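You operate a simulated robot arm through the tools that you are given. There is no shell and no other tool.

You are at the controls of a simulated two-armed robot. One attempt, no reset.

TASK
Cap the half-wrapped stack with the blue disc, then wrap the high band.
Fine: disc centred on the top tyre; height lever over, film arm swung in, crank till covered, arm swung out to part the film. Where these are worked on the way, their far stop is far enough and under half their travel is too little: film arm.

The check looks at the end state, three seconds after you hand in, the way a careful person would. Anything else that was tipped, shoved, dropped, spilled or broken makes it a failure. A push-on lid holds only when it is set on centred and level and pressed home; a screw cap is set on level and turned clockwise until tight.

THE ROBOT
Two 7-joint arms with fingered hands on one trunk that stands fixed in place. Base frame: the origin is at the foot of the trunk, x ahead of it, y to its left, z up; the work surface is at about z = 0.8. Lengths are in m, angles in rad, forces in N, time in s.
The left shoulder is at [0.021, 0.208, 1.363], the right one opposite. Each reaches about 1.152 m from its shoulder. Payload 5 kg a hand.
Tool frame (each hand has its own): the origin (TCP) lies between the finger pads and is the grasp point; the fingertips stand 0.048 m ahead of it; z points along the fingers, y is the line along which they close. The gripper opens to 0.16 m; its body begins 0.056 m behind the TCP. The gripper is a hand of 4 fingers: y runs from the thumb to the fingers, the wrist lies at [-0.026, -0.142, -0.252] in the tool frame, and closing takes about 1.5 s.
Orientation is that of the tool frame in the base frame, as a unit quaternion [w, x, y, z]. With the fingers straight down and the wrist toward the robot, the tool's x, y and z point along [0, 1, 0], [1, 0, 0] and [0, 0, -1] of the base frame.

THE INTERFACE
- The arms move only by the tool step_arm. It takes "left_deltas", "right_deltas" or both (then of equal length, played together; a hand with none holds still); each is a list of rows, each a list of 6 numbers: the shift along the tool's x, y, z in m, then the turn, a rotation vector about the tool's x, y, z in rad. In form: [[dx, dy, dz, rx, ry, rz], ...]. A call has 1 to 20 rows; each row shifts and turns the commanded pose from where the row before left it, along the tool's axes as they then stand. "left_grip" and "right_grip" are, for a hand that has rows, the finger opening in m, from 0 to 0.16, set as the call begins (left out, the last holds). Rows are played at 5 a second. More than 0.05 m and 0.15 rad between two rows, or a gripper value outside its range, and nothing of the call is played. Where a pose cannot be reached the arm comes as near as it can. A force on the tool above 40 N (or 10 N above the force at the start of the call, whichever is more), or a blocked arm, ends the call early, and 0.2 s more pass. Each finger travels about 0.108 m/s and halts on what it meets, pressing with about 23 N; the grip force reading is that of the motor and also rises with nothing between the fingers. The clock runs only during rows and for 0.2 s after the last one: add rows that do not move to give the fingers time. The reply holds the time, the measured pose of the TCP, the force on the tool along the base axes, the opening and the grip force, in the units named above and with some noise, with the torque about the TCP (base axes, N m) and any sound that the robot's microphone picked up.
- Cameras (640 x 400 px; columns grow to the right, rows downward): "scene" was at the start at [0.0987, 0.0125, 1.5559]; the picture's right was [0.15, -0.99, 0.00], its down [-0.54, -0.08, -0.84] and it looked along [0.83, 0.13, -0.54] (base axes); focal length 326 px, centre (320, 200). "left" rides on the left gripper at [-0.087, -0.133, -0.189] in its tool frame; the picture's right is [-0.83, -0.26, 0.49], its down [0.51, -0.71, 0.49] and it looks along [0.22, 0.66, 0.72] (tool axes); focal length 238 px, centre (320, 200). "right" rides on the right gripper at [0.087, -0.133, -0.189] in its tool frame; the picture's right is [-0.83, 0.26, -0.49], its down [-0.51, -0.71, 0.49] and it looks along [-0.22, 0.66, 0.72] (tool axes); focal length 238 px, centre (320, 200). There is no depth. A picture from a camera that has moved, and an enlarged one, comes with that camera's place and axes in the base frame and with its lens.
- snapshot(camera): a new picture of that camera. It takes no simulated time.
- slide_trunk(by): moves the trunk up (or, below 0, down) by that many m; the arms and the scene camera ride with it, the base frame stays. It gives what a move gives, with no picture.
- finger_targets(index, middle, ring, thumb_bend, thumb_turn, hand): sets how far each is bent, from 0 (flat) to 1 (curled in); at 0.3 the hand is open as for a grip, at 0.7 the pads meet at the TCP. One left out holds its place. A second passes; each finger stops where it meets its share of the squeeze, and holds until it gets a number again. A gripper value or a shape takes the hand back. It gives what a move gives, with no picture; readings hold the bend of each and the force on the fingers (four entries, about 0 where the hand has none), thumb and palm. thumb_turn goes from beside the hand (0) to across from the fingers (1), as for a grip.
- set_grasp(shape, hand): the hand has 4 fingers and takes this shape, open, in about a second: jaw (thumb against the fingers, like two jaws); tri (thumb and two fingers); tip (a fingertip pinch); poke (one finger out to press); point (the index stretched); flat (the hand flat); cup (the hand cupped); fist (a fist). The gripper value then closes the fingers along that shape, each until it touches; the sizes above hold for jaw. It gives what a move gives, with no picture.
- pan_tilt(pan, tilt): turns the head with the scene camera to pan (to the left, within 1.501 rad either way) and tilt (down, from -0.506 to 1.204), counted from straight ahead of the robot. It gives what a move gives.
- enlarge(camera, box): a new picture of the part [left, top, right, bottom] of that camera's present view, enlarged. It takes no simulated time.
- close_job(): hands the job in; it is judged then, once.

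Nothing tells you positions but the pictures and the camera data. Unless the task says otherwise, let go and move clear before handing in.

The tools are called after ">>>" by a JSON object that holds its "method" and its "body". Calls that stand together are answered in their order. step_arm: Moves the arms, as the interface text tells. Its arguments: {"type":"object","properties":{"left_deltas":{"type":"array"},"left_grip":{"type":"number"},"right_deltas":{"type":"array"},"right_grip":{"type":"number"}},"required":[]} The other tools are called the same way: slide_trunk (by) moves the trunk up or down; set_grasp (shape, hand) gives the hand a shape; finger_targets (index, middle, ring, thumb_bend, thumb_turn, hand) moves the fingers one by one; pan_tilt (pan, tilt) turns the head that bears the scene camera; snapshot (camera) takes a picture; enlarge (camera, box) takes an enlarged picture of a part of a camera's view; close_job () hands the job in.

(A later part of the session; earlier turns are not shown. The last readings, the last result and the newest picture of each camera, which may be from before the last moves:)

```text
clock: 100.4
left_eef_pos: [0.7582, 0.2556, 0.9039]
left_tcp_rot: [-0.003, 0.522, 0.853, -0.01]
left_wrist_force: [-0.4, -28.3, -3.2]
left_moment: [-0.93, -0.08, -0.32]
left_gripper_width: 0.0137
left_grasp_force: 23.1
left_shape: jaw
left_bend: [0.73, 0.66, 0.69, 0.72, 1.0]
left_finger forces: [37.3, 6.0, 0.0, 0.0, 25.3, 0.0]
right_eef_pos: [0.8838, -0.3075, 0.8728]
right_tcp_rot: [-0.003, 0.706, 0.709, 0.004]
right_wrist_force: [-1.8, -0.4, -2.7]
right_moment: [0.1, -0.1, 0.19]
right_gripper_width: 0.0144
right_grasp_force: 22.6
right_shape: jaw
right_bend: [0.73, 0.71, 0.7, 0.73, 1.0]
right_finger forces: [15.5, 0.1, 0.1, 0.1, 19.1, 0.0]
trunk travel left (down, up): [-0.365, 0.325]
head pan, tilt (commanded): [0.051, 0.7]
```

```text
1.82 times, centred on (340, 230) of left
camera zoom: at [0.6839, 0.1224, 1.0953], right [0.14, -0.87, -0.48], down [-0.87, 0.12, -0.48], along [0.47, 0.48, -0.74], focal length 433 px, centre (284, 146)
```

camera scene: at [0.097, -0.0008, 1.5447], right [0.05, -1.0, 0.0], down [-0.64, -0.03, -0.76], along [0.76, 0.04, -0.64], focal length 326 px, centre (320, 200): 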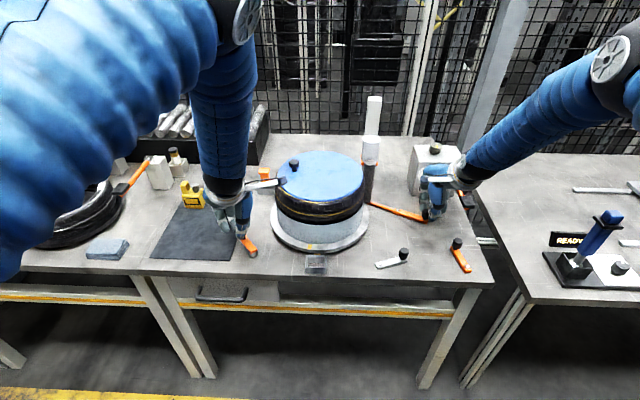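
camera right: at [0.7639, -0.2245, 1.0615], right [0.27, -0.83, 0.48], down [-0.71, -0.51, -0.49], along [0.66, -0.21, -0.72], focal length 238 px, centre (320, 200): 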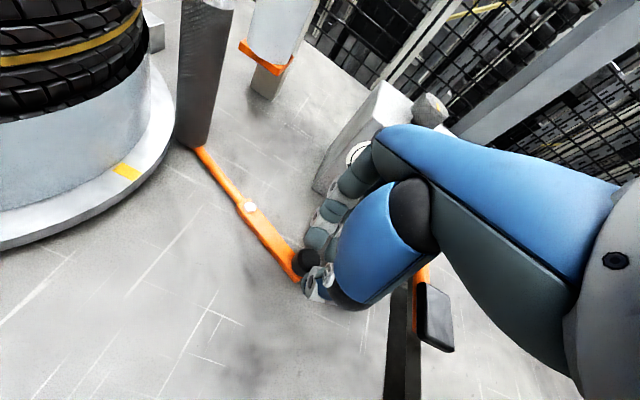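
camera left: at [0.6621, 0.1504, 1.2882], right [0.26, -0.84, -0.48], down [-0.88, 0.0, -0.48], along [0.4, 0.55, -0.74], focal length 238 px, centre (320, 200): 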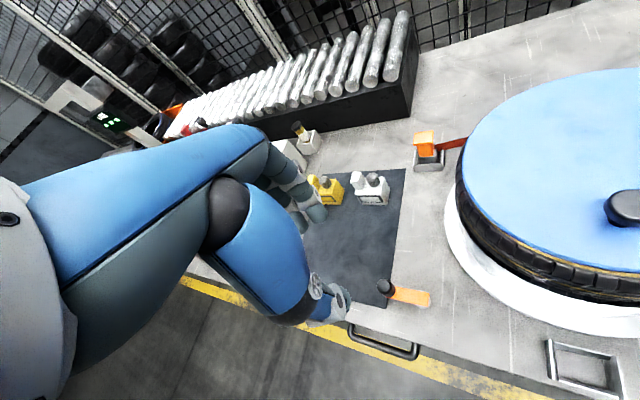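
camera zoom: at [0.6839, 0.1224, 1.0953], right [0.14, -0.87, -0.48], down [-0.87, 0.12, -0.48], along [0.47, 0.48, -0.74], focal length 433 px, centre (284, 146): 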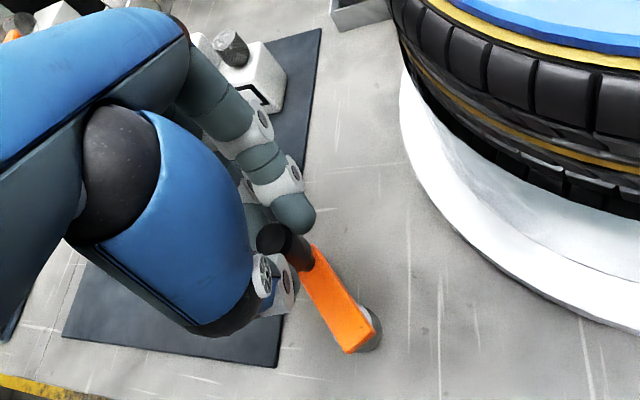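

The turntable turned about 95 degrees clockwise for some 50 degrees of crank, so it is geared up and I should crank slowly. I check whether film is going on.

>>> {"method": "enlarge", "body": {"camera": "scene", "box": [260, 130, 400, 260]}}

>>> {"method": "enlarge", "body": {"camera": "right", "box": [0, 0, 300, 260]}}

>>> {"method": "snapshot", "body": {"camera": "left"}}

```text
3.08 times, centred on (330, 195) of scene
camera zoom: at [0.097, -0.0008, 1.5447], right [0.05, -1.0, 0.0], down [-0.64, -0.03, -0.76], along [0.76, 0.04, -0.64], focal length 1003 px, centre (289, 215)
```

zoom: 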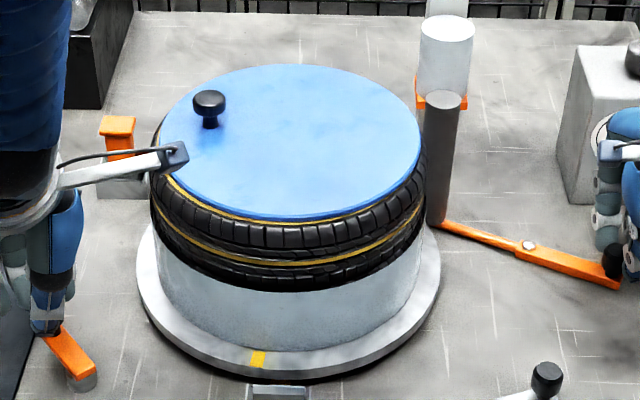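

```text
1.54 times, centred on (150, 130) of right
camera zoom: at [0.7502, -0.2223, 1.0608], right [0.26, -0.84, 0.48], down [-0.71, -0.51, -0.49], along [0.66, -0.21, -0.72], focal length 367 px, centre (582, 308)
```

zoom: 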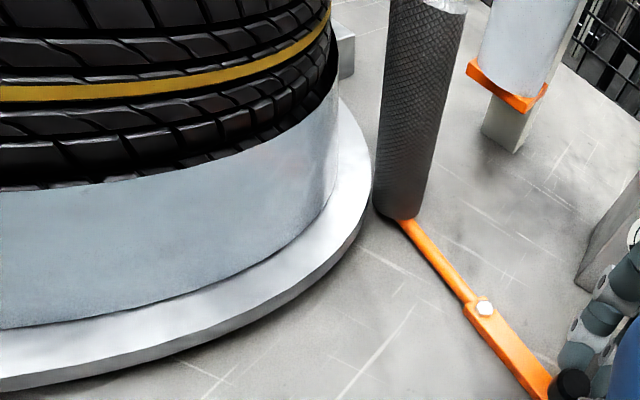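

```text
taken
camera left: at [0.6839, 0.1224, 1.0953], right [0.14, -0.87, -0.48], down [-0.87, 0.12, -0.48], along [0.47, 0.48, -0.74], focal length 238 px, centre (320, 200)
```

left: 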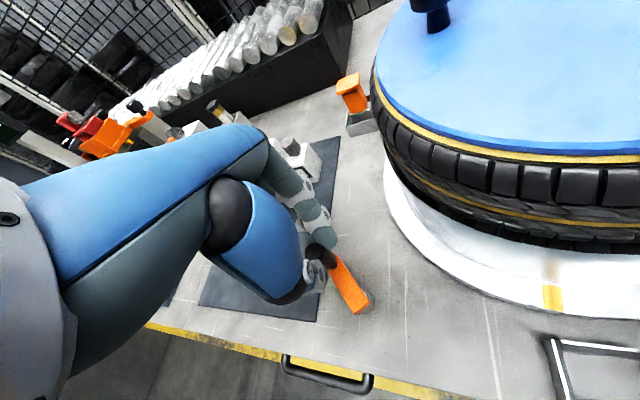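

No film shows yet; it may take more turning. I continue clockwise slowly and check the clearance to the stack as the hand passes near it.

>>> {"method": "step_arm", "body": {"left_deltas": [[-0.00647, 0.00039, 0, 0, 0, 0], [-0.00646, -0.00046, 0, 0, 0, 0], [-0.00635, -0.0013, 0, 0, 0, 0], [-0.00613, -0.00212, 0, 0, 0, 0], [-0.0058, -0.0029, 0, 0, 0, 0], [-0.00537, -0.00363, 0, 0, 0, 0]]}}

>>> {"method": "enlarge", "body": {"camera": "scene", "box": [200, 110, 420, 270]}}

>>> {"method": "enlarge", "body": {"camera": "left", "box": [200, 120, 480, 340]}}

```text
clock: 101.8
left_eef_pos: [0.7666, 0.2345, 0.9069]
left_tcp_rot: [-0.003, 0.518, 0.855, -0.006]
left_wrist_force: [15.9, 17.4, 11.7]
left_moment: [0.68, -0.51, -0.12]
left_gripper_width: 0.0153
left_grasp_force: 22.3
left_shape: jaw
left_bend: [0.73, 0.62, 0.69, 0.76, 1.0]
left_finger forces: [0.1, 22.8, 0.1, 0.0, 0.0, 0.0]
right_eef_pos: [0.8826, -0.306, 0.8729]
right_tcp_rot: [-0.001, 0.705, 0.709, -0.001]
right_wrist_force: [-6.9, -12.4, -3.9]
right_moment: [-0.37, -0.01, 0.04]
right_gripper_width: 0.0142
right_grasp_force: 23.2
right_shape: jaw
right_bend: [0.73, 0.71, 0.7, 0.73, 1.0]
right_finger forces: [12.2, 0.1, 0.0, 0.0, 22.3, 0.0]
trunk travel left (down, up): [-0.365, 0.325]
head pan, tilt (commanded): [0.051, 0.7]
```

```text
2.50 times, centred on (310, 190) of scene
camera zoom: at [0.0955, 0.0037, 1.545], right [0.05, -1.0, 0.0], down [-0.64, -0.03, -0.76], along [0.76, 0.04, -0.64], focal length 815 px, centre (345, 225)
```

zoom: 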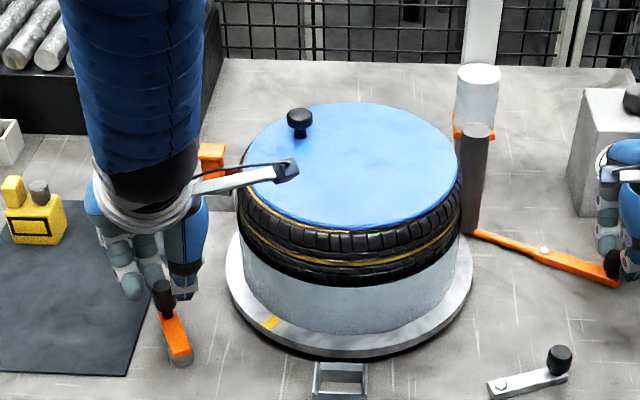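

```text
1.82 times, centred on (340, 230) of left
camera zoom: at [0.6915, 0.098, 1.0982], right [0.15, -0.86, -0.48], down [-0.87, 0.12, -0.48], along [0.47, 0.49, -0.73], focal length 433 px, centre (284, 146)
```

zoom: 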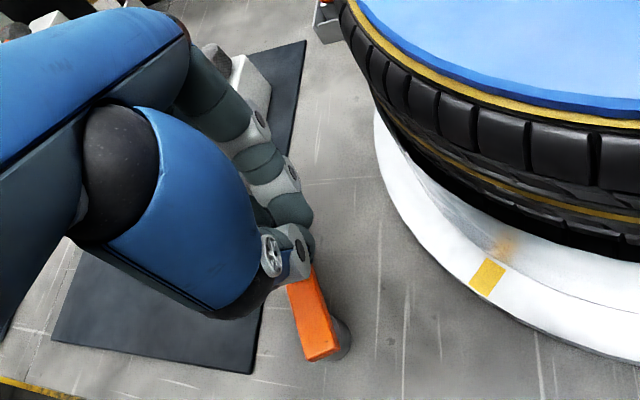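

The grip slipped off the crank knob as the turntable's load built up. I open and lift the left hand to regrasp deeper and more securely.

>>> {"method": "step_arm", "body": {"left_deltas": [[0, 0, 0, 0, 0, 0], [0, 0, 0, 0, 0, 0], [0, 0, 0, 0, 0, 0], [0, 0, 0, 0, 0, 0]], "left_grip": 0.07}}

>>> {"method": "step_arm", "body": {"left_deltas": [[0, 0, -0.02, 0, 0, 0], [0, 0, -0.03, 0, 0, 0], [0, 0, -0.02, 0, 0, 0], [0, 0, 0, 0, 0, 0]]}}

>>> {"method": "enlarge", "body": {"camera": "left", "box": [200, 120, 480, 340]}}

>>> {"method": "enlarge", "body": {"camera": "scene", "box": [200, 110, 420, 270]}}

```text
clock: 102.8
left_eef_pos: [0.7632, 0.2264, 0.9037]
left_tcp_rot: [-0.004, 0.522, 0.853, -0.011]
left_wrist_force: [-0.1, 0.1, -0.1]
left_moment: [0.0, 0.01, 0.02]
left_gripper_width: 0.0694
left_grasp_force: 0.1
left_shape: jaw
left_bend: [0.74, 0.48, 0.45, 0.72, 1.0]
left_finger forces: [0.1, 0.0, 0.0, 0.0, 0.0, 0.1]
right_eef_pos: [0.8818, -0.3056, 0.8728]
right_tcp_rot: [-0.001, 0.705, 0.71, 0.002]
right_wrist_force: [-4.4, -7.6, -3.9]
right_moment: [-0.21, 0.0, 0.08]
right_gripper_width: 0.0143
right_grasp_force: 22.7
right_shape: jaw
right_bend: [0.72, 0.71, 0.7, 0.73, 1.0]
right_finger forces: [13.1, 0.0, 0.1, 0.0, 20.2, 0.0]
trunk travel left (down, up): [-0.365, 0.325]
head pan, tilt (commanded): [0.051, 0.7]
```

```text
clock: 103.8
left_eef_pos: [0.7629, 0.224, 0.9734]
left_tcp_rot: [-0.004, 0.521, 0.853, -0.011]
left_wrist_force: [-0.3, -0.4, 0.2]
left_moment: [0.06, -0.02, 0.01]
left_gripper_width: 0.0698
left_grasp_force: 0.1
left_shape: jaw
left_bend: [0.74, 0.48, 0.45, 0.72, 1.0]
left_finger forces: [0.0, 0.0, 0.0, 0.0, 0.0, 0.0]
right_eef_pos: [0.8823, -0.3067, 0.8721]
right_tcp_rot: [-0.002, 0.705, 0.709, 0.002]
right_wrist_force: [-2.8, -6.4, -3.1]
right_moment: [-0.11, -0.06, 0.11]
right_gripper_width: 0.0141
right_grasp_force: 22.9
right_shape: jaw
right_bend: [0.72, 0.71, 0.7, 0.73, 1.0]
right_finger forces: [13.6, 0.0, 0.0, 0.1, 19.5, 0.0]
trunk travel left (down, up): [-0.365, 0.325]
head pan, tilt (commanded): [0.051, 0.7]
```

```text
1.82 times, centred on (340, 230) of left
camera zoom: at [0.69, 0.0898, 1.1656], right [0.14, -0.87, -0.48], down [-0.87, 0.12, -0.48], along [0.47, 0.48, -0.74], focal length 433 px, centre (284, 146)
```

zoom: 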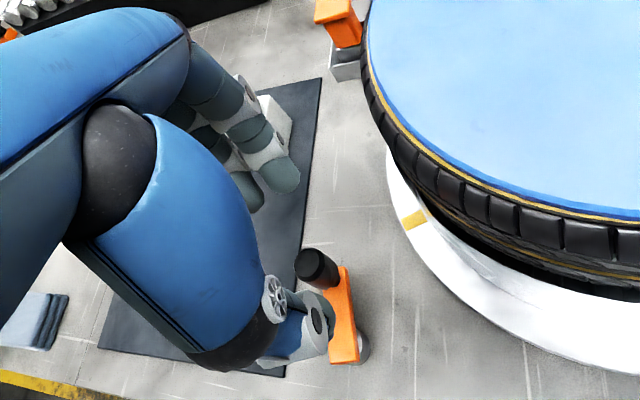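

```text
2.50 times, centred on (310, 190) of scene
camera zoom: at [0.0956, 0.0011, 1.5448], right [0.05, -1.0, 0.0], down [-0.64, -0.03, -0.76], along [0.76, 0.04, -0.64], focal length 815 px, centre (345, 225)
```

zoom: 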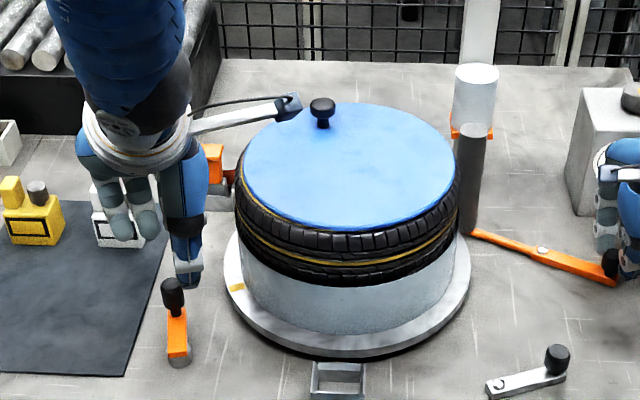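

The crank points forward now and the turntable coasted on a bit. I look closely at the upper tyre for any film before regrasping.

>>> {"method": "enlarge", "body": {"camera": "scene", "box": [270, 150, 390, 240]}}

>>> {"method": "enlarge", "body": {"camera": "right", "box": [0, 0, 260, 180]}}

>>> {"method": "enlarge", "body": {"camera": "scene", "box": [340, 90, 420, 200]}}

```text
4.44 times, centred on (330, 195) of scene
camera zoom: at [0.0956, 0.0011, 1.5448], right [0.05, -1.0, 0.0], down [-0.64, -0.03, -0.76], along [0.76, 0.04, -0.64], focal length 1449 px, centre (276, 222)
```

zoom: 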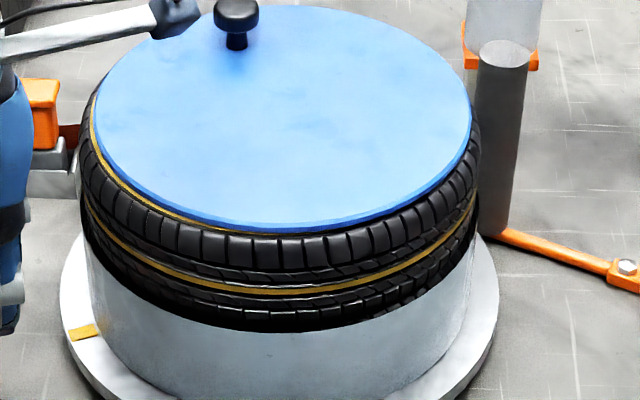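

```text
2.22 times, centred on (130, 90) of right
camera zoom: at [0.7492, -0.2212, 1.061], right [0.26, -0.84, 0.48], down [-0.71, -0.51, -0.49], along [0.66, -0.21, -0.72], focal length 530 px, centre (742, 444)
```

zoom: 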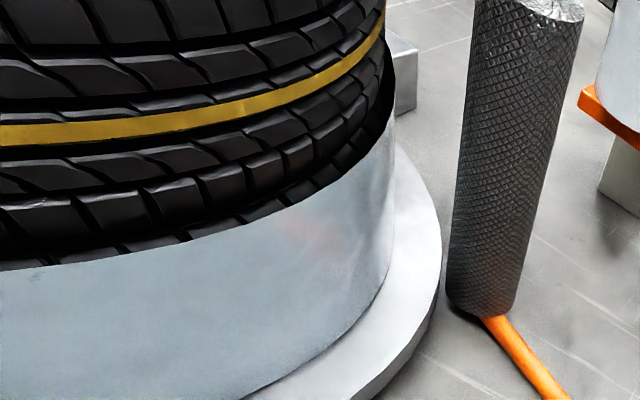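

```text
3.64 times, centred on (380, 145) of scene
camera zoom: at [0.0956, 0.0011, 1.5448], right [0.05, -1.0, 0.0], down [-0.64, -0.03, -0.76], along [0.76, 0.04, -0.64], focal length 1186 px, centre (102, 400)
```

zoom: 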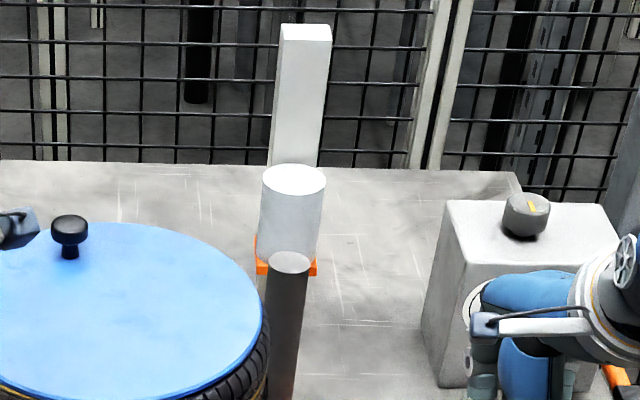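

No film is visible yet, and the disc has stayed centred. I regrip the crank knob deeper and will crank with gentle ramps, since the geared turntable is heavy.

>>> {"method": "step_arm", "body": {"left_deltas": [[0.0079, 0.0053, 0.02, 0, 0, 0], [0, 0, 0.03, 0, 0, 0], [0, 0, 0.025, 0, 0, 0], [0, 0, 0.009, 0, 0, 0], [0, 0, 0, 0, 0, 0]]}}

>>> {"method": "enlarge", "body": {"camera": "left", "box": [200, 120, 480, 340]}}

>>> {"method": "enlarge", "body": {"camera": "scene", "box": [200, 160, 320, 270]}}

```text
clock: 105.0
left_eef_pos: [0.7646, 0.2345, 0.8903]
left_tcp_rot: [-0.004, 0.521, 0.854, -0.01]
left_wrist_force: [0.2, -0.8, 0.7]
left_moment: [-0.04, -0.01, -0.01]
left_gripper_width: 0.0697
left_grasp_force: 0.1
left_shape: jaw
left_bend: [0.74, 0.48, 0.45, 0.72, 1.0]
left_finger forces: [0.0, 0.0, 0.0, 0.1, 0.1, 0.1]
right_eef_pos: [0.883, -0.3063, 0.8736]
right_tcp_rot: [-0.001, 0.705, 0.71, 0.001]
right_wrist_force: [-3.2, -7.5, -3.1]
right_moment: [-0.18, -0.02, 0.04]
right_gripper_width: 0.0143
right_grasp_force: 23.2
right_shape: jaw
right_bend: [0.72, 0.71, 0.7, 0.73, 1.0]
right_finger forces: [13.0, 0.0, 0.0, 0.1, 20.5, 0.0]
trunk travel left (down, up): [-0.365, 0.325]
head pan, tilt (commanded): [0.051, 0.7]
```

```text
1.82 times, centred on (340, 230) of left
camera zoom: at [0.6901, 0.0999, 1.0826], right [0.14, -0.87, -0.48], down [-0.87, 0.12, -0.48], along [0.47, 0.48, -0.74], focal length 433 px, centre (284, 146)
```

zoom: 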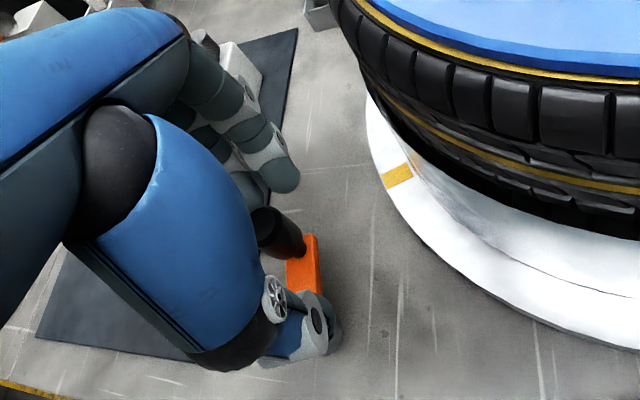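

```text
3.64 times, centred on (260, 215) of scene
camera zoom: at [0.0956, 0.0022, 1.5448], right [0.05, -1.0, 0.0], down [-0.64, -0.03, -0.76], along [0.76, 0.04, -0.64], focal length 1186 px, centre (538, 146)
```

zoom: 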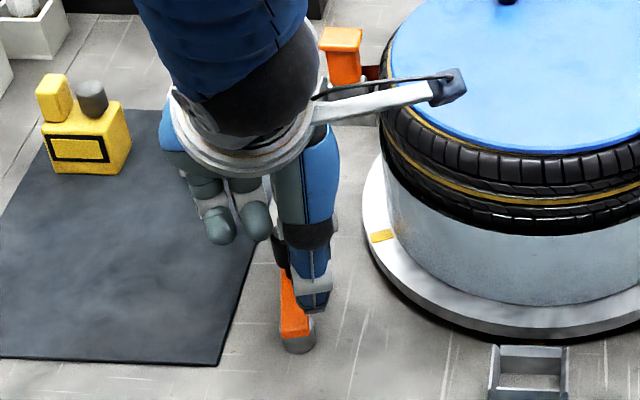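

>>> {"method": "step_arm", "body": {"left_deltas": [[0, 0, 0, 0, 0, 0], [0, 0, 0, 0, 0, 0], [0, 0, 0, 0, 0, 0], [0, 0, 0, 0, 0, 0], [0, 0, 0, 0, 0, 0], [0, 0, 0, 0, 0, 0], [0, 0, 0, 0, 0, 0]], "left_grip": 0.0}}

```text
clock: 106.6
left_eef_pos: [0.7638, 0.2353, 0.8905]
left_tcp_rot: [-0.004, 0.521, 0.853, -0.011]
left_wrist_force: [-1.8, -2.3, -2.7]
left_moment: [0.01, -0.02, 0.01]
left_gripper_width: 0.0155
left_grasp_force: 23.3
left_shape: jaw
left_bend: [0.72, 0.62, 0.66, 0.72, 1.0]
left_finger forces: [10.5, 5.3, 0.0, 0.1, 19.8, 0.0]
right_eef_pos: [0.8823, -0.306, 0.8733]
right_tcp_rot: [-0.002, 0.704, 0.71, 0.002]
right_wrist_force: [-3.9, -8.7, -3.0]
right_moment: [-0.19, -0.01, 0.05]
right_gripper_width: 0.0146
right_grasp_force: 23.1
right_shape: jaw
right_bend: [0.72, 0.71, 0.7, 0.73, 1.0]
right_finger forces: [13.1, 0.1, 0.0, 0.0, 20.4, 0.1]
trunk travel left (down, up): [-0.365, 0.325]
head pan, tilt (commanded): [0.051, 0.7]
```

>>> {"method": "step_arm", "body": {"left_deltas": [[-0.00165, -0.00051, 0, 0, 0, 0], [-0.00244, -0.00088, 0, 0, 0, 0], [-0.00318, -0.00137, 0, 0, 0, 0], [-0.00382, -0.00201, 0, 0, 0, 0], [-0.00433, -0.00284, 0, 0, 0, 0], [-0.00401, -0.00328, 0, 0, 0, 0], [-0.00364, -0.00368, 0, 0, 0, 0], [-0.00324, -0.00404, 0, 0, 0, 0], [-0.0028, -0.00436, 0, 0, 0, 0], [-0.00233, -0.00463, 0, 0, 0, 0], [-0.00156, -0.00403, 0, 0, 0, 0], [-0.00099, -0.00331, 0, 0, 0, 0], [-0.00059, -0.00252, 0, 0, 0, 0], [-0.00032, -0.0017, 0, 0, 0, 0], [0, 0, 0, 0, 0, 0]]}}

>>> {"method": "enlarge", "body": {"camera": "scene", "box": [200, 110, 420, 270]}}

>>> {"method": "enlarge", "body": {"camera": "left", "box": [200, 120, 480, 340]}}

```text
clock: 109.8
left_eef_pos: [0.7485, 0.1841, 0.8926]
left_tcp_rot: [-0.003, 0.521, 0.853, -0.011]
left_wrist_force: [19.1, -12.6, -0.9]
left_moment: [-0.39, -0.79, -0.58]
left_gripper_width: 0.0163
left_grasp_force: 23.4
left_shape: jaw
left_bend: [0.73, 0.58, 0.66, 0.74, 1.0]
left_finger forces: [25.0, 13.6, 0.0, 0.0, 11.2, 0.1]
right_eef_pos: [0.8834, -0.3065, 0.8721]
right_tcp_rot: [-0.002, 0.705, 0.709, 0.002]
right_wrist_force: [-4.1, -5.0, 3.0]
right_moment: [-0.07, 0.03, 0.08]
right_gripper_width: 0.0142
right_grasp_force: 23.1
right_shape: jaw
right_bend: [0.72, 0.71, 0.7, 0.73, 1.0]
right_finger forces: [14.3, 0.0, 0.1, 0.0, 20.7, 0.1]
trunk travel left (down, up): [-0.365, 0.325]
head pan, tilt (commanded): [0.051, 0.7]
```

```text
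2.50 times, centred on (310, 190) of scene
camera zoom: at [0.0967, 0.0014, 1.5447], right [0.05, -1.0, 0.0], down [-0.64, -0.03, -0.76], along [0.76, 0.04, -0.65], focal length 815 px, centre (345, 225)
```

zoom: 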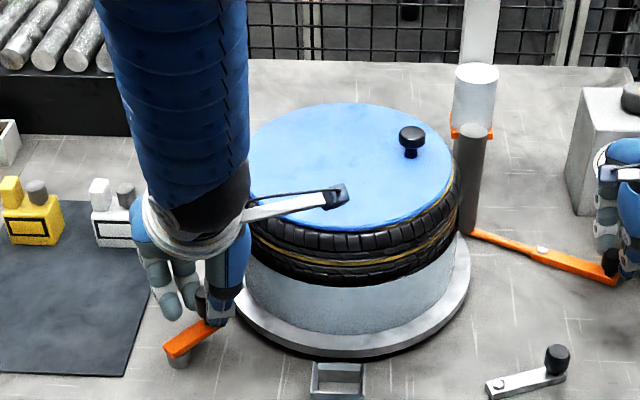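

```text
1.82 times, centred on (340, 230) of left
camera zoom: at [0.6742, 0.0494, 1.0835], right [0.14, -0.87, -0.48], down [-0.87, 0.12, -0.48], along [0.47, 0.48, -0.74], focal length 433 px, centre (284, 146)
```

zoom: 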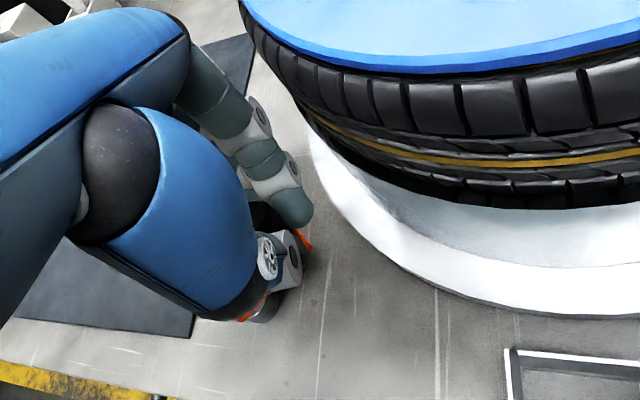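

Cranking with a gentle ramp works and the turntable follows at about twice the crank angle. I check the crank's true circle with a close-up before going on.

>>> {"method": "enlarge", "body": {"camera": "scene", "box": [235, 215, 290, 260]}}

>>> {"method": "enlarge", "body": {"camera": "left", "box": [285, 200, 365, 280]}}

```text
8.89 times, centred on (262, 238) of scene
camera zoom: at [0.0967, 0.0014, 1.5447], right [0.05, -1.0, 0.0], down [-0.64, -0.03, -0.76], along [0.76, 0.04, -0.65], focal length 2898 px, centre (831, -133)
```

zoom: 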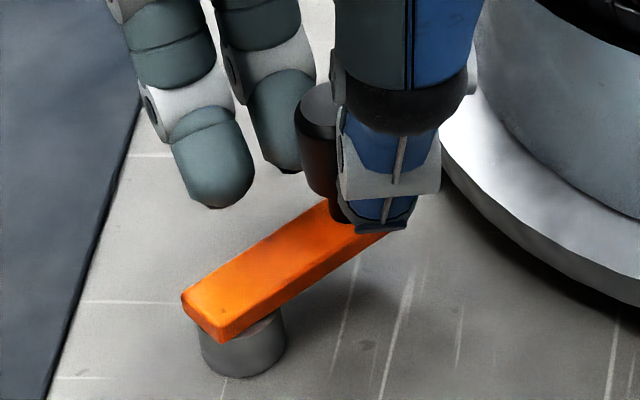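

```text
5.00 times, centred on (325, 240) of left
camera zoom: at [0.6742, 0.0494, 1.0835], right [0.14, -0.87, -0.48], down [-0.87, 0.12, -0.48], along [0.47, 0.48, -0.74], focal length 1192 px, centre (295, 0)
```

zoom: 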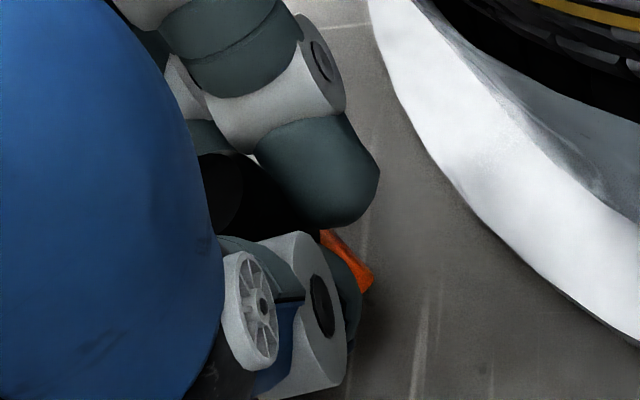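

The hand has crept ahead of the knob by over a centimetre, so I open slightly, recentre on the knob at about (0.758, 0.201), and regrip to go slower.

>>> {"method": "step_arm", "body": {"left_deltas": [[0, 0, 0, 0, 0, 0], [0, 0, 0, 0, 0, 0], [0, 0, 0, 0, 0, 0]], "left_grip": 0.055}}

>>> {"method": "enlarge", "body": {"camera": "scene", "box": [235, 215, 290, 260]}}

>>> {"method": "enlarge", "body": {"camera": "scene", "box": [260, 130, 400, 260]}}

```text
clock: 110.6
left_eef_pos: [0.7465, 0.187, 0.8919]
left_tcp_rot: [-0.004, 0.519, 0.855, -0.009]
left_wrist_force: [-0.1, 5.7, 0.6]
left_moment: [0.24, 0.07, 0.13]
left_gripper_width: 0.0557
left_grasp_force: 0.0
left_shape: jaw
left_bend: [0.74, 0.51, 0.49, 0.73, 1.0]
left_finger forces: [0.0, 4.3, 0.0, 0.0, 0.1, 0.1]
right_eef_pos: [0.8828, -0.305, 0.8724]
right_tcp_rot: [-0.001, 0.705, 0.71, 0.002]
right_wrist_force: [-3.8, -8.1, -0.8]
right_moment: [-0.21, 0.05, 0.1]
right_gripper_width: 0.0146
right_grasp_force: 22.9
right_shape: jaw
right_bend: [0.72, 0.71, 0.7, 0.73, 1.0]
right_finger forces: [13.1, 0.1, 0.1, 0.0, 20.6, 0.0]
trunk travel left (down, up): [-0.365, 0.325]
head pan, tilt (commanded): [0.051, 0.7]
```

```text
8.89 times, centred on (262, 238) of scene
camera zoom: at [0.095, 0.0023, 1.5448], right [0.05, -1.0, 0.0], down [-0.64, -0.03, -0.76], along [0.76, 0.04, -0.64], focal length 2898 px, centre (831, -133)
```

zoom: 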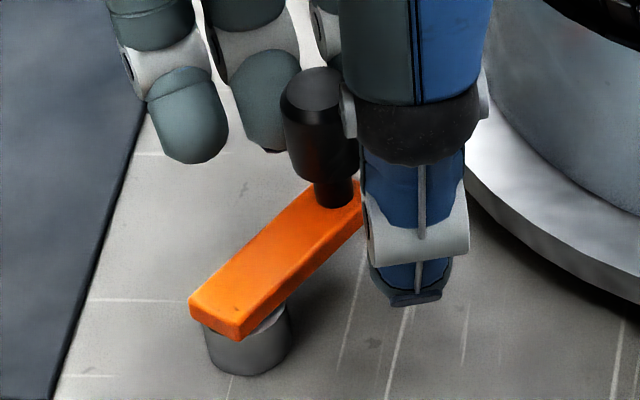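

```text
3.08 times, centred on (330, 195) of scene
camera zoom: at [0.095, 0.0023, 1.5448], right [0.05, -1.0, 0.0], down [-0.64, -0.03, -0.76], along [0.76, 0.04, -0.64], focal length 1003 px, centre (289, 215)
```

zoom: 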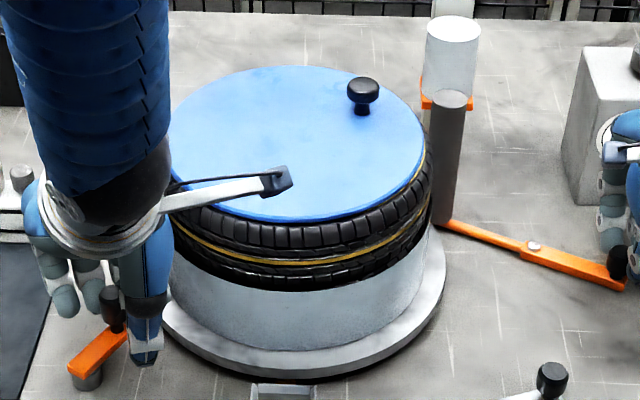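

>>> {"method": "step_arm", "body": {"left_deltas": [[0.0053, 0.0, 0, 0, 0, 0], [0, 0.012, 0, 0, 0, 0], [0, 0.0115, 0, 0, 0, 0], [0, 0, 0, 0, 0, 0]]}}

>>> {"method": "enlarge", "body": {"camera": "scene", "box": [235, 215, 290, 260]}}

>>> {"method": "enlarge", "body": {"camera": "left", "box": [200, 120, 480, 340]}}

```text
clock: 111.6
left_eef_pos: [0.7653, 0.2003, 0.8906]
left_tcp_rot: [-0.003, 0.521, 0.853, -0.01]
left_wrist_force: [0.0, 0.5, 0.1]
left_moment: [0.04, -0.02, 0.02]
left_gripper_width: 0.0549
left_grasp_force: 0.1
left_shape: jaw
left_bend: [0.74, 0.52, 0.49, 0.73, 1.0]
left_finger forces: [0.0, 0.0, 0.1, 0.0, 0.0, 0.0]
right_eef_pos: [0.882, -0.3073, 0.8735]
right_tcp_rot: [-0.002, 0.704, 0.71, 0.002]
right_wrist_force: [-4.0, -8.0, -3.2]
right_moment: [-0.25, 0.02, 0.13]
right_gripper_width: 0.0147
right_grasp_force: 22.9
right_shape: jaw
right_bend: [0.72, 0.71, 0.7, 0.73, 1.0]
right_finger forces: [12.7, 0.0, 0.0, 0.0, 20.9, 0.0]
trunk travel left (down, up): [-0.365, 0.325]
head pan, tilt (commanded): [0.051, 0.7]
```

```text
8.89 times, centred on (262, 238) of scene
camera zoom: at [0.0956, 0.0021, 1.5448], right [0.05, -1.0, 0.0], down [-0.64, -0.03, -0.76], along [0.76, 0.04, -0.64], focal length 2898 px, centre (831, -133)
```

zoom: 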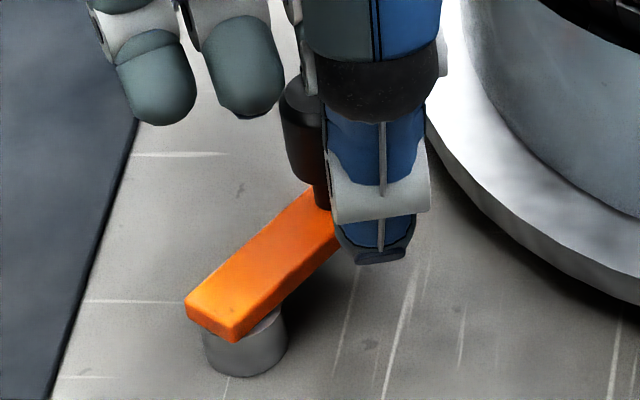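

```text
1.82 times, centred on (340, 230) of left
camera zoom: at [0.6909, 0.0668, 1.0827], right [0.14, -0.87, -0.48], down [-0.87, 0.12, -0.48], along [0.47, 0.48, -0.74], focal length 433 px, centre (284, 146)
```

zoom: 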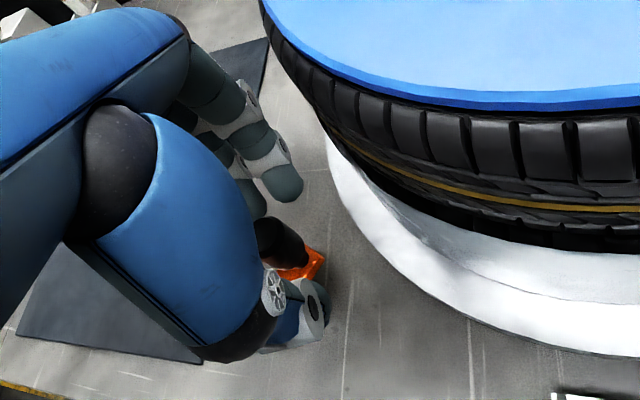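

The knob is centred in the hand again. I close and turn very slowly this time, with a better estimate of the crank circle, to learn the steady force.

>>> {"method": "step_arm", "body": {"left_deltas": [[0, 0, 0, 0, 0, 0], [0, 0, 0, 0, 0, 0], [0, 0, 0, 0, 0, 0], [0, 0, 0, 0, 0, 0], [0, 0, 0, 0, 0, 0], [0, 0, 0, 0, 0, 0]], "left_grip": 0.0}}

>>> {"method": "step_arm", "body": {"left_deltas": [[-0.00093, -0.0011, 0, 0, 0, 0], [-0.00148, -0.00189, 0, 0, 0, 0], [-0.00167, -0.00235, 0, 0, 0, 0], [-0.00154, -0.00243, 0, 0, 0, 0], [-0.00141, -0.00251, 0, 0, 0, 0], [-0.00128, -0.00258, 0, 0, 0, 0], [-0.00114, -0.00264, 0, 0, 0, 0], [-0.001, -0.0027, 0, 0, 0, 0]]}}

>>> {"method": "step_arm", "body": {"left_deltas": [[-0.00086, -0.00275, 0, 0, 0, 0], [-0.00072, -0.00279, 0, 0, 0, 0], [-0.00057, -0.00282, 0, 0, 0, 0], [-0.00042, -0.00285, 0, 0, 0, 0], [-0.00027, -0.00287, 0, 0, 0, 0], [-0.00012, -0.00288, 0, 0, 0, 0], [3e-05, -0.00288, 0, 0, 0, 0], [0.00018, -0.00287, 0, 0, 0, 0]]}}

>>> {"method": "enlarge", "body": {"camera": "scene", "box": [200, 110, 420, 270]}}

>>> {"method": "enlarge", "body": {"camera": "scene", "box": [235, 215, 290, 260]}}

```text
clock: 113.0
left_eef_pos: [0.7647, 0.2016, 0.8896]
left_tcp_rot: [-0.005, 0.521, 0.853, -0.01]
left_wrist_force: [-2.2, 0.0, -2.4]
left_moment: [-0.02, 0.01, 0.05]
left_gripper_width: 0.0146
left_grasp_force: 22.6
left_shape: jaw
left_bend: [0.71, 0.67, 0.7, 0.74, 1.0]
left_finger forces: [8.8, 5.5, 0.0, 0.0, 18.6, 0.0]
right_eef_pos: [0.8816, -0.3068, 0.8731]
right_tcp_rot: [-0.001, 0.704, 0.71, 0.0]
right_wrist_force: [-4.4, -9.0, -2.1]
right_moment: [-0.2, 0.03, 0.09]
right_gripper_width: 0.0147
right_grasp_force: 23.3
right_shape: jaw
right_bend: [0.72, 0.71, 0.7, 0.73, 1.0]
right_finger forces: [12.5, 0.0, 0.0, 0.0, 21.0, 0.1]
trunk travel left (down, up): [-0.365, 0.325]
head pan, tilt (commanded): [0.051, 0.7]
```

```text
clock: 114.8
left_eef_pos: [0.7524, 0.1838, 0.8909]
left_tcp_rot: [-0.005, 0.521, 0.854, -0.01]
left_wrist_force: [-4.5, 8.4, -2.9]
left_moment: [0.43, 0.04, -0.23]
left_gripper_width: 0.0143
left_grasp_force: 22.9
left_shape: jaw
left_bend: [0.71, 0.65, 0.7, 0.74, 1.0]
left_finger forces: [6.5, 13.0, 0.1, 0.1, 19.8, 0.1]
right_eef_pos: [0.8812, -0.307, 0.8735]
right_tcp_rot: [-0.001, 0.705, 0.709, 0.001]
right_wrist_force: [-4.8, -12.1, -4.6]
right_moment: [-0.36, 0.07, 0.07]
right_gripper_width: 0.0144
right_grasp_force: 23.2
right_shape: jaw
right_bend: [0.72, 0.71, 0.7, 0.73, 1.0]
right_finger forces: [11.7, 0.1, 0.0, 0.0, 21.8, 0.0]
trunk travel left (down, up): [-0.365, 0.325]
head pan, tilt (commanded): [0.051, 0.7]
```

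```text
clock: 116.6
left_eef_pos: [0.7352, 0.1698, 0.8918]
left_tcp_rot: [-0.003, 0.522, 0.853, -0.01]
left_wrist_force: [1.1, -0.6, 13.0]
left_moment: [0.19, -0.18, -0.31]
left_gripper_width: 0.0153
left_grasp_force: 22.9
left_shape: jaw
left_bend: [0.72, 0.63, 0.7, 0.76, 1.0]
left_finger forces: [0.1, 15.9, 0.0, 0.1, 14.7, 0.1]
right_eef_pos: [0.8824, -0.3069, 0.8719]
right_tcp_rot: [-0.002, 0.704, 0.71, 0.001]
right_wrist_force: [-2.9, -7.0, -5.8]
right_moment: [-0.22, -0.02, 0.1]
right_gripper_width: 0.0145
right_grasp_force: 22.8
right_shape: jaw
right_bend: [0.72, 0.71, 0.7, 0.73, 1.0]
right_finger forces: [12.7, 0.0, 0.0, 0.0, 19.4, 0.0]
trunk travel left (down, up): [-0.365, 0.325]
head pan, tilt (commanded): [0.051, 0.7]
```

```text
2.50 times, centred on (310, 190) of scene
camera zoom: at [0.0951, 0.0017, 1.5449], right [0.05, -1.0, 0.0], down [-0.64, -0.03, -0.76], along [0.76, 0.04, -0.64], focal length 815 px, centre (345, 225)
```

zoom: 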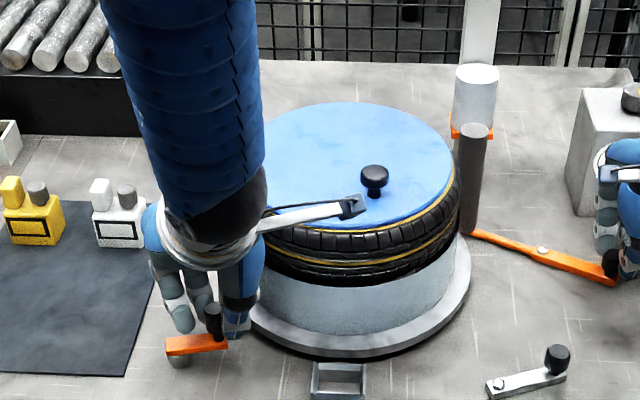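

```text
8.89 times, centred on (262, 238) of scene
camera zoom: at [0.0951, 0.0017, 1.5449], right [0.05, -1.0, 0.0], down [-0.64, -0.03, -0.76], along [0.76, 0.04, -0.64], focal length 2898 px, centre (831, -133)
```

zoom: 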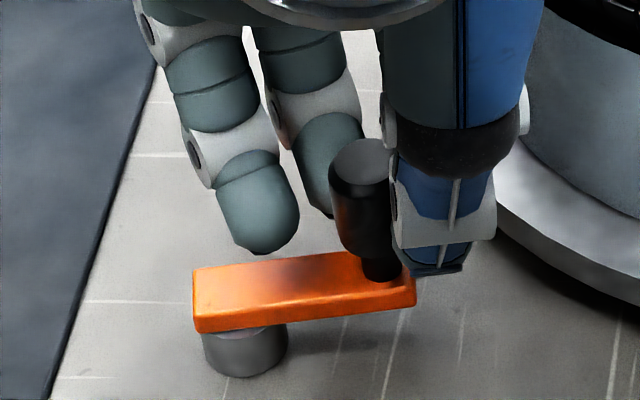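

The force is small at this slow speed, so the drive works. The stack has now turned almost once without visible film, so I look closely for any sign of it before continuing.

>>> {"method": "enlarge", "body": {"camera": "scene", "box": [270, 140, 400, 250]}}

>>> {"method": "enlarge", "body": {"camera": "right", "box": [0, 0, 330, 220]}}

>>> {"method": "snapshot", "body": {"camera": "left"}}

```text
3.64 times, centred on (335, 195) of scene
camera zoom: at [0.0951, 0.0017, 1.5449], right [0.05, -1.0, 0.0], down [-0.64, -0.03, -0.76], along [0.76, 0.04, -0.64], focal length 1186 px, centre (266, 218)
```

zoom: 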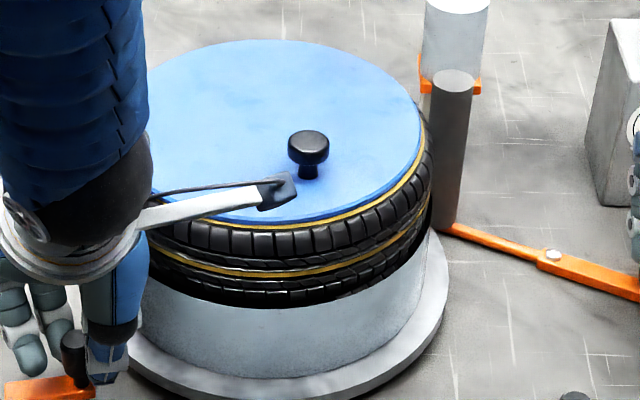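

```text
1.82 times, centred on (165, 110) of right
camera zoom: at [0.7487, -0.2209, 1.0611], right [0.26, -0.84, 0.48], down [-0.71, -0.51, -0.49], along [0.66, -0.21, -0.72], focal length 433 px, centre (602, 364)
```

zoom: 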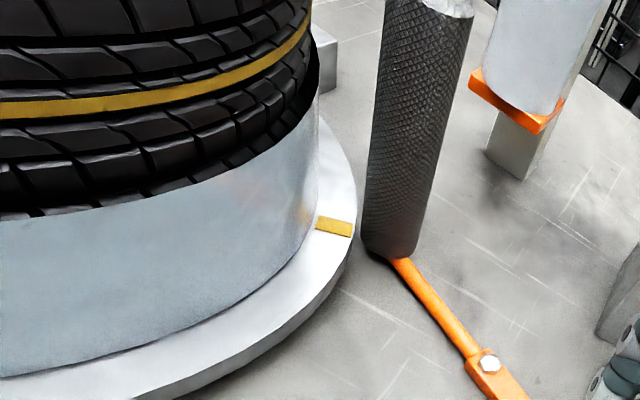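

```text
taken
camera left: at [0.6603, 0.0345, 1.084], right [0.14, -0.87, -0.48], down [-0.87, 0.12, -0.48], along [0.47, 0.48, -0.74], focal length 238 px, centre (320, 200)
```

left: 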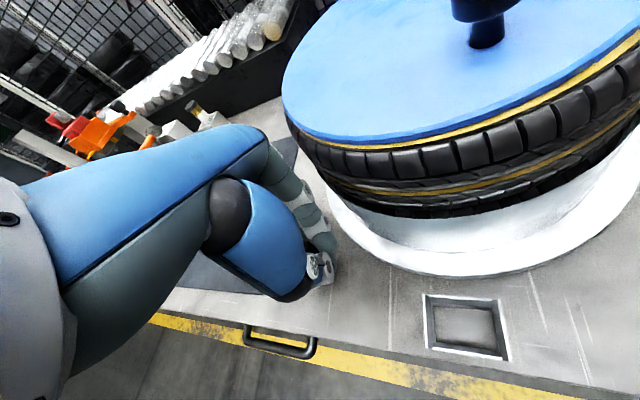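

The turntable mark is back near its start after almost one turn, with no film visible yet. I recentre the grip on the knob and keep cranking for further turns.

>>> {"method": "step_arm", "body": {"left_deltas": [[0, 0, 0, 0, 0, 0], [0, 0, 0, 0, 0, 0], [0.007, 0.0005, 0, 0, 0, 0], [0.0065, 0.0005, 0, 0, 0, 0], [0, 0, 0, 0, 0, 0]], "left_grip": 0.045}}

>>> {"method": "enlarge", "body": {"camera": "left", "box": [200, 120, 480, 340]}}

>>> {"method": "enlarge", "body": {"camera": "scene", "box": [235, 215, 290, 260]}}

```text
clock: 117.8
left_eef_pos: [0.7294, 0.1829, 0.8924]
left_tcp_rot: [-0.004, 0.521, 0.854, -0.01]
left_wrist_force: [-0.5, -0.3, -0.8]
left_moment: [-0.02, 0.01, 0.0]
left_gripper_width: 0.0449
left_grasp_force: 0.2
left_shape: jaw
left_bend: [0.74, 0.55, 0.53, 0.74, 1.0]
left_finger forces: [0.0, 0.1, 0.0, 0.0, 0.1, 0.0]
right_eef_pos: [0.8824, -0.307, 0.8735]
right_tcp_rot: [-0.002, 0.704, 0.71, 0.003]
right_wrist_force: [-4.2, -9.4, -2.7]
right_moment: [-0.26, -0.02, 0.07]
right_gripper_width: 0.0147
right_grasp_force: 23.0
right_shape: jaw
right_bend: [0.72, 0.71, 0.7, 0.73, 1.0]
right_finger forces: [12.3, 0.1, 0.0, 0.1, 20.5, 0.0]
trunk travel left (down, up): [-0.365, 0.325]
head pan, tilt (commanded): [0.051, 0.7]
```

```text
1.82 times, centred on (340, 230) of left
camera zoom: at [0.6552, 0.0481, 1.0837], right [0.14, -0.87, -0.48], down [-0.87, 0.12, -0.48], along [0.47, 0.48, -0.74], focal length 433 px, centre (284, 146)
```

zoom: 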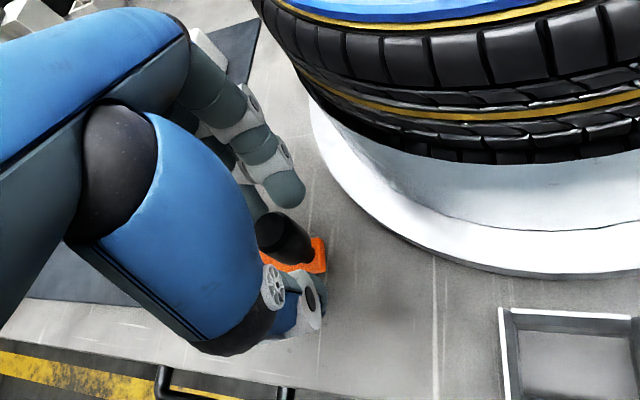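

```text
8.89 times, centred on (262, 238) of scene
camera zoom: at [0.0956, 0.0021, 1.5448], right [0.05, -1.0, 0.0], down [-0.64, -0.03, -0.76], along [0.76, 0.04, -0.64], focal length 2898 px, centre (831, -133)
```

zoom: 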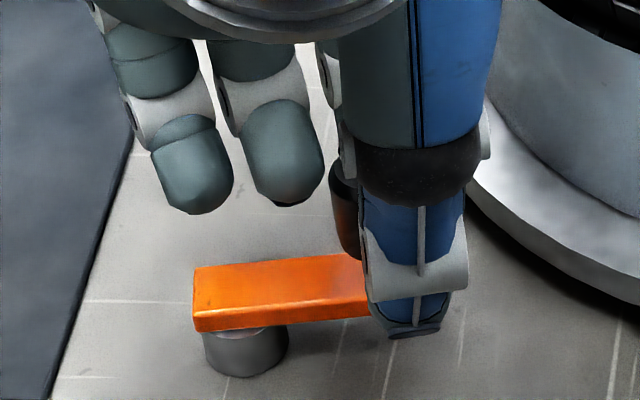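

>>> {"method": "step_arm", "body": {"left_deltas": [[0, 0, 0, 0, 0, 0], [0, 0, 0, 0, 0, 0], [0, 0, 0, 0, 0, 0], [0, 0, 0, 0, 0, 0], [0, 0, 0, 0, 0, 0], [0, 0, 0, 0, 0, 0]], "left_grip": 0.0}}

>>> {"method": "step_arm", "body": {"left_deltas": [[0.00026, -0.00123, 0, 0, 0, 0], [0.00051, -0.00203, 0, 0, 0, 0], [0.00086, -0.0028, 0, 0, 0, 0], [0.00119, -0.00313, 0, 0, 0, 0], [0.00141, -0.00304, 0, 0, 0, 0], [0.00161, -0.00294, 0, 0, 0, 0], [0.00181, -0.00282, 0, 0, 0, 0], [0.00201, -0.00268, 0, 0, 0, 0], [0.00219, -0.00254, 0, 0, 0, 0], [0.00236, -0.00238, 0, 0, 0, 0], [0.00252, -0.00221, 0, 0, 0, 0], [0.00267, -0.00203, 0, 0, 0, 0], [0.0028, -0.00183, 0, 0, 0, 0], [0.00292, -0.00163, 0, 0, 0, 0], [0.00303, -0.00143, 0, 0, 0, 0], [0.00312, -0.00121, 0, 0, 0, 0]]}}

>>> {"method": "enlarge", "body": {"camera": "scene", "box": [200, 110, 420, 270]}}

>>> {"method": "enlarge", "body": {"camera": "scene", "box": [225, 215, 290, 260]}}

```text
clock: 119.2
left_eef_pos: [0.7287, 0.1838, 0.8915]
left_tcp_rot: [-0.004, 0.52, 0.854, -0.011]
left_wrist_force: [-2.4, -1.4, -3.3]
left_moment: [-0.03, 0.01, 0.05]
left_gripper_width: 0.0142
left_grasp_force: 22.9
left_shape: jaw
left_bend: [0.72, 0.7, 0.7, 0.74, 1.0]
left_finger forces: [11.4, 4.6, 0.0, 0.0, 19.5, 0.0]
right_eef_pos: [0.8816, -0.3058, 0.8738]
right_tcp_rot: [-0.001, 0.704, 0.71, 0.001]
right_wrist_force: [-4.3, -10.2, -2.5]
right_moment: [-0.25, 0.05, 0.12]
right_gripper_width: 0.0146
right_grasp_force: 23.1
right_shape: jaw
right_bend: [0.72, 0.71, 0.7, 0.73, 1.0]
right_finger forces: [12.2, 0.1, 0.0, 0.0, 20.7, 0.0]
trunk travel left (down, up): [-0.365, 0.325]
head pan, tilt (commanded): [0.051, 0.7]
```

```text
clock: 122.6
left_eef_pos: [0.6829, 0.1947, 0.8922]
left_tcp_rot: [-0.005, 0.52, 0.854, -0.009]
left_wrist_force: [7.5, -6.8, -13.0]
left_moment: [-0.24, -0.39, -0.75]
left_gripper_width: 0.0124
left_grasp_force: 23.5
left_shape: jaw
left_bend: [0.72, 0.67, 0.7, 0.73, 1.0]
left_finger forces: [34.7, 15.4, 0.0, 0.0, 23.7, 0.1]
right_eef_pos: [0.883, -0.3064, 0.8729]
right_tcp_rot: [-0.002, 0.705, 0.71, 0.001]
right_wrist_force: [-5.2, -9.9, 3.1]
right_moment: [-0.23, 0.05, 0.07]
right_gripper_width: 0.0148
right_grasp_force: 23.1
right_shape: jaw
right_bend: [0.72, 0.71, 0.7, 0.73, 1.0]
right_finger forces: [13.0, 0.0, 0.0, 0.0, 21.9, 0.1]
trunk travel left (down, up): [-0.365, 0.325]
head pan, tilt (commanded): [0.051, 0.7]
```

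```text
2.50 times, centred on (310, 190) of scene
camera zoom: at [0.0964, 0.002, 1.5447], right [0.05, -1.0, 0.0], down [-0.64, -0.03, -0.76], along [0.76, 0.04, -0.64], focal length 815 px, centre (345, 225)
```

zoom: 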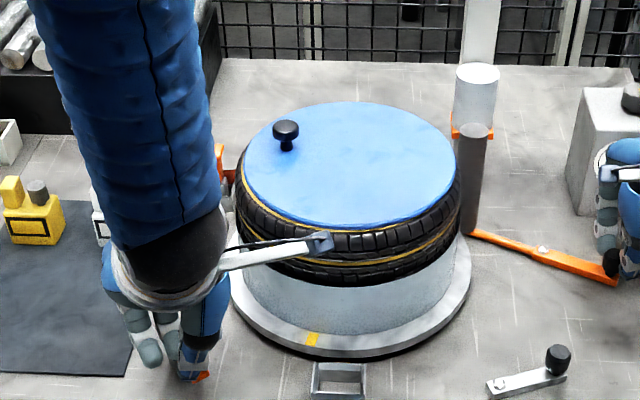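

```text
8.89 times, centred on (258, 238) of scene
camera zoom: at [0.0964, 0.002, 1.5447], right [0.05, -1.0, 0.0], down [-0.64, -0.03, -0.76], along [0.76, 0.04, -0.64], focal length 2898 px, centre (876, -133)
```

zoom: 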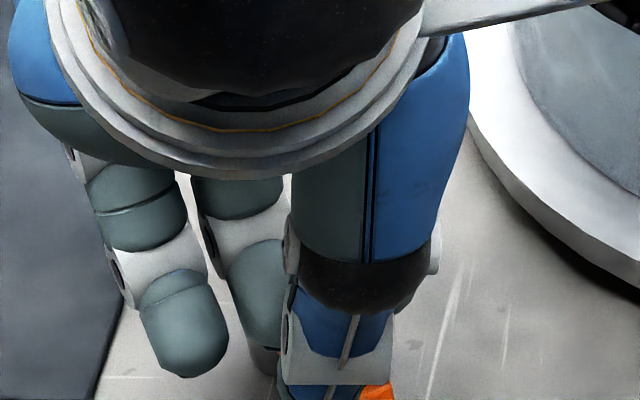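

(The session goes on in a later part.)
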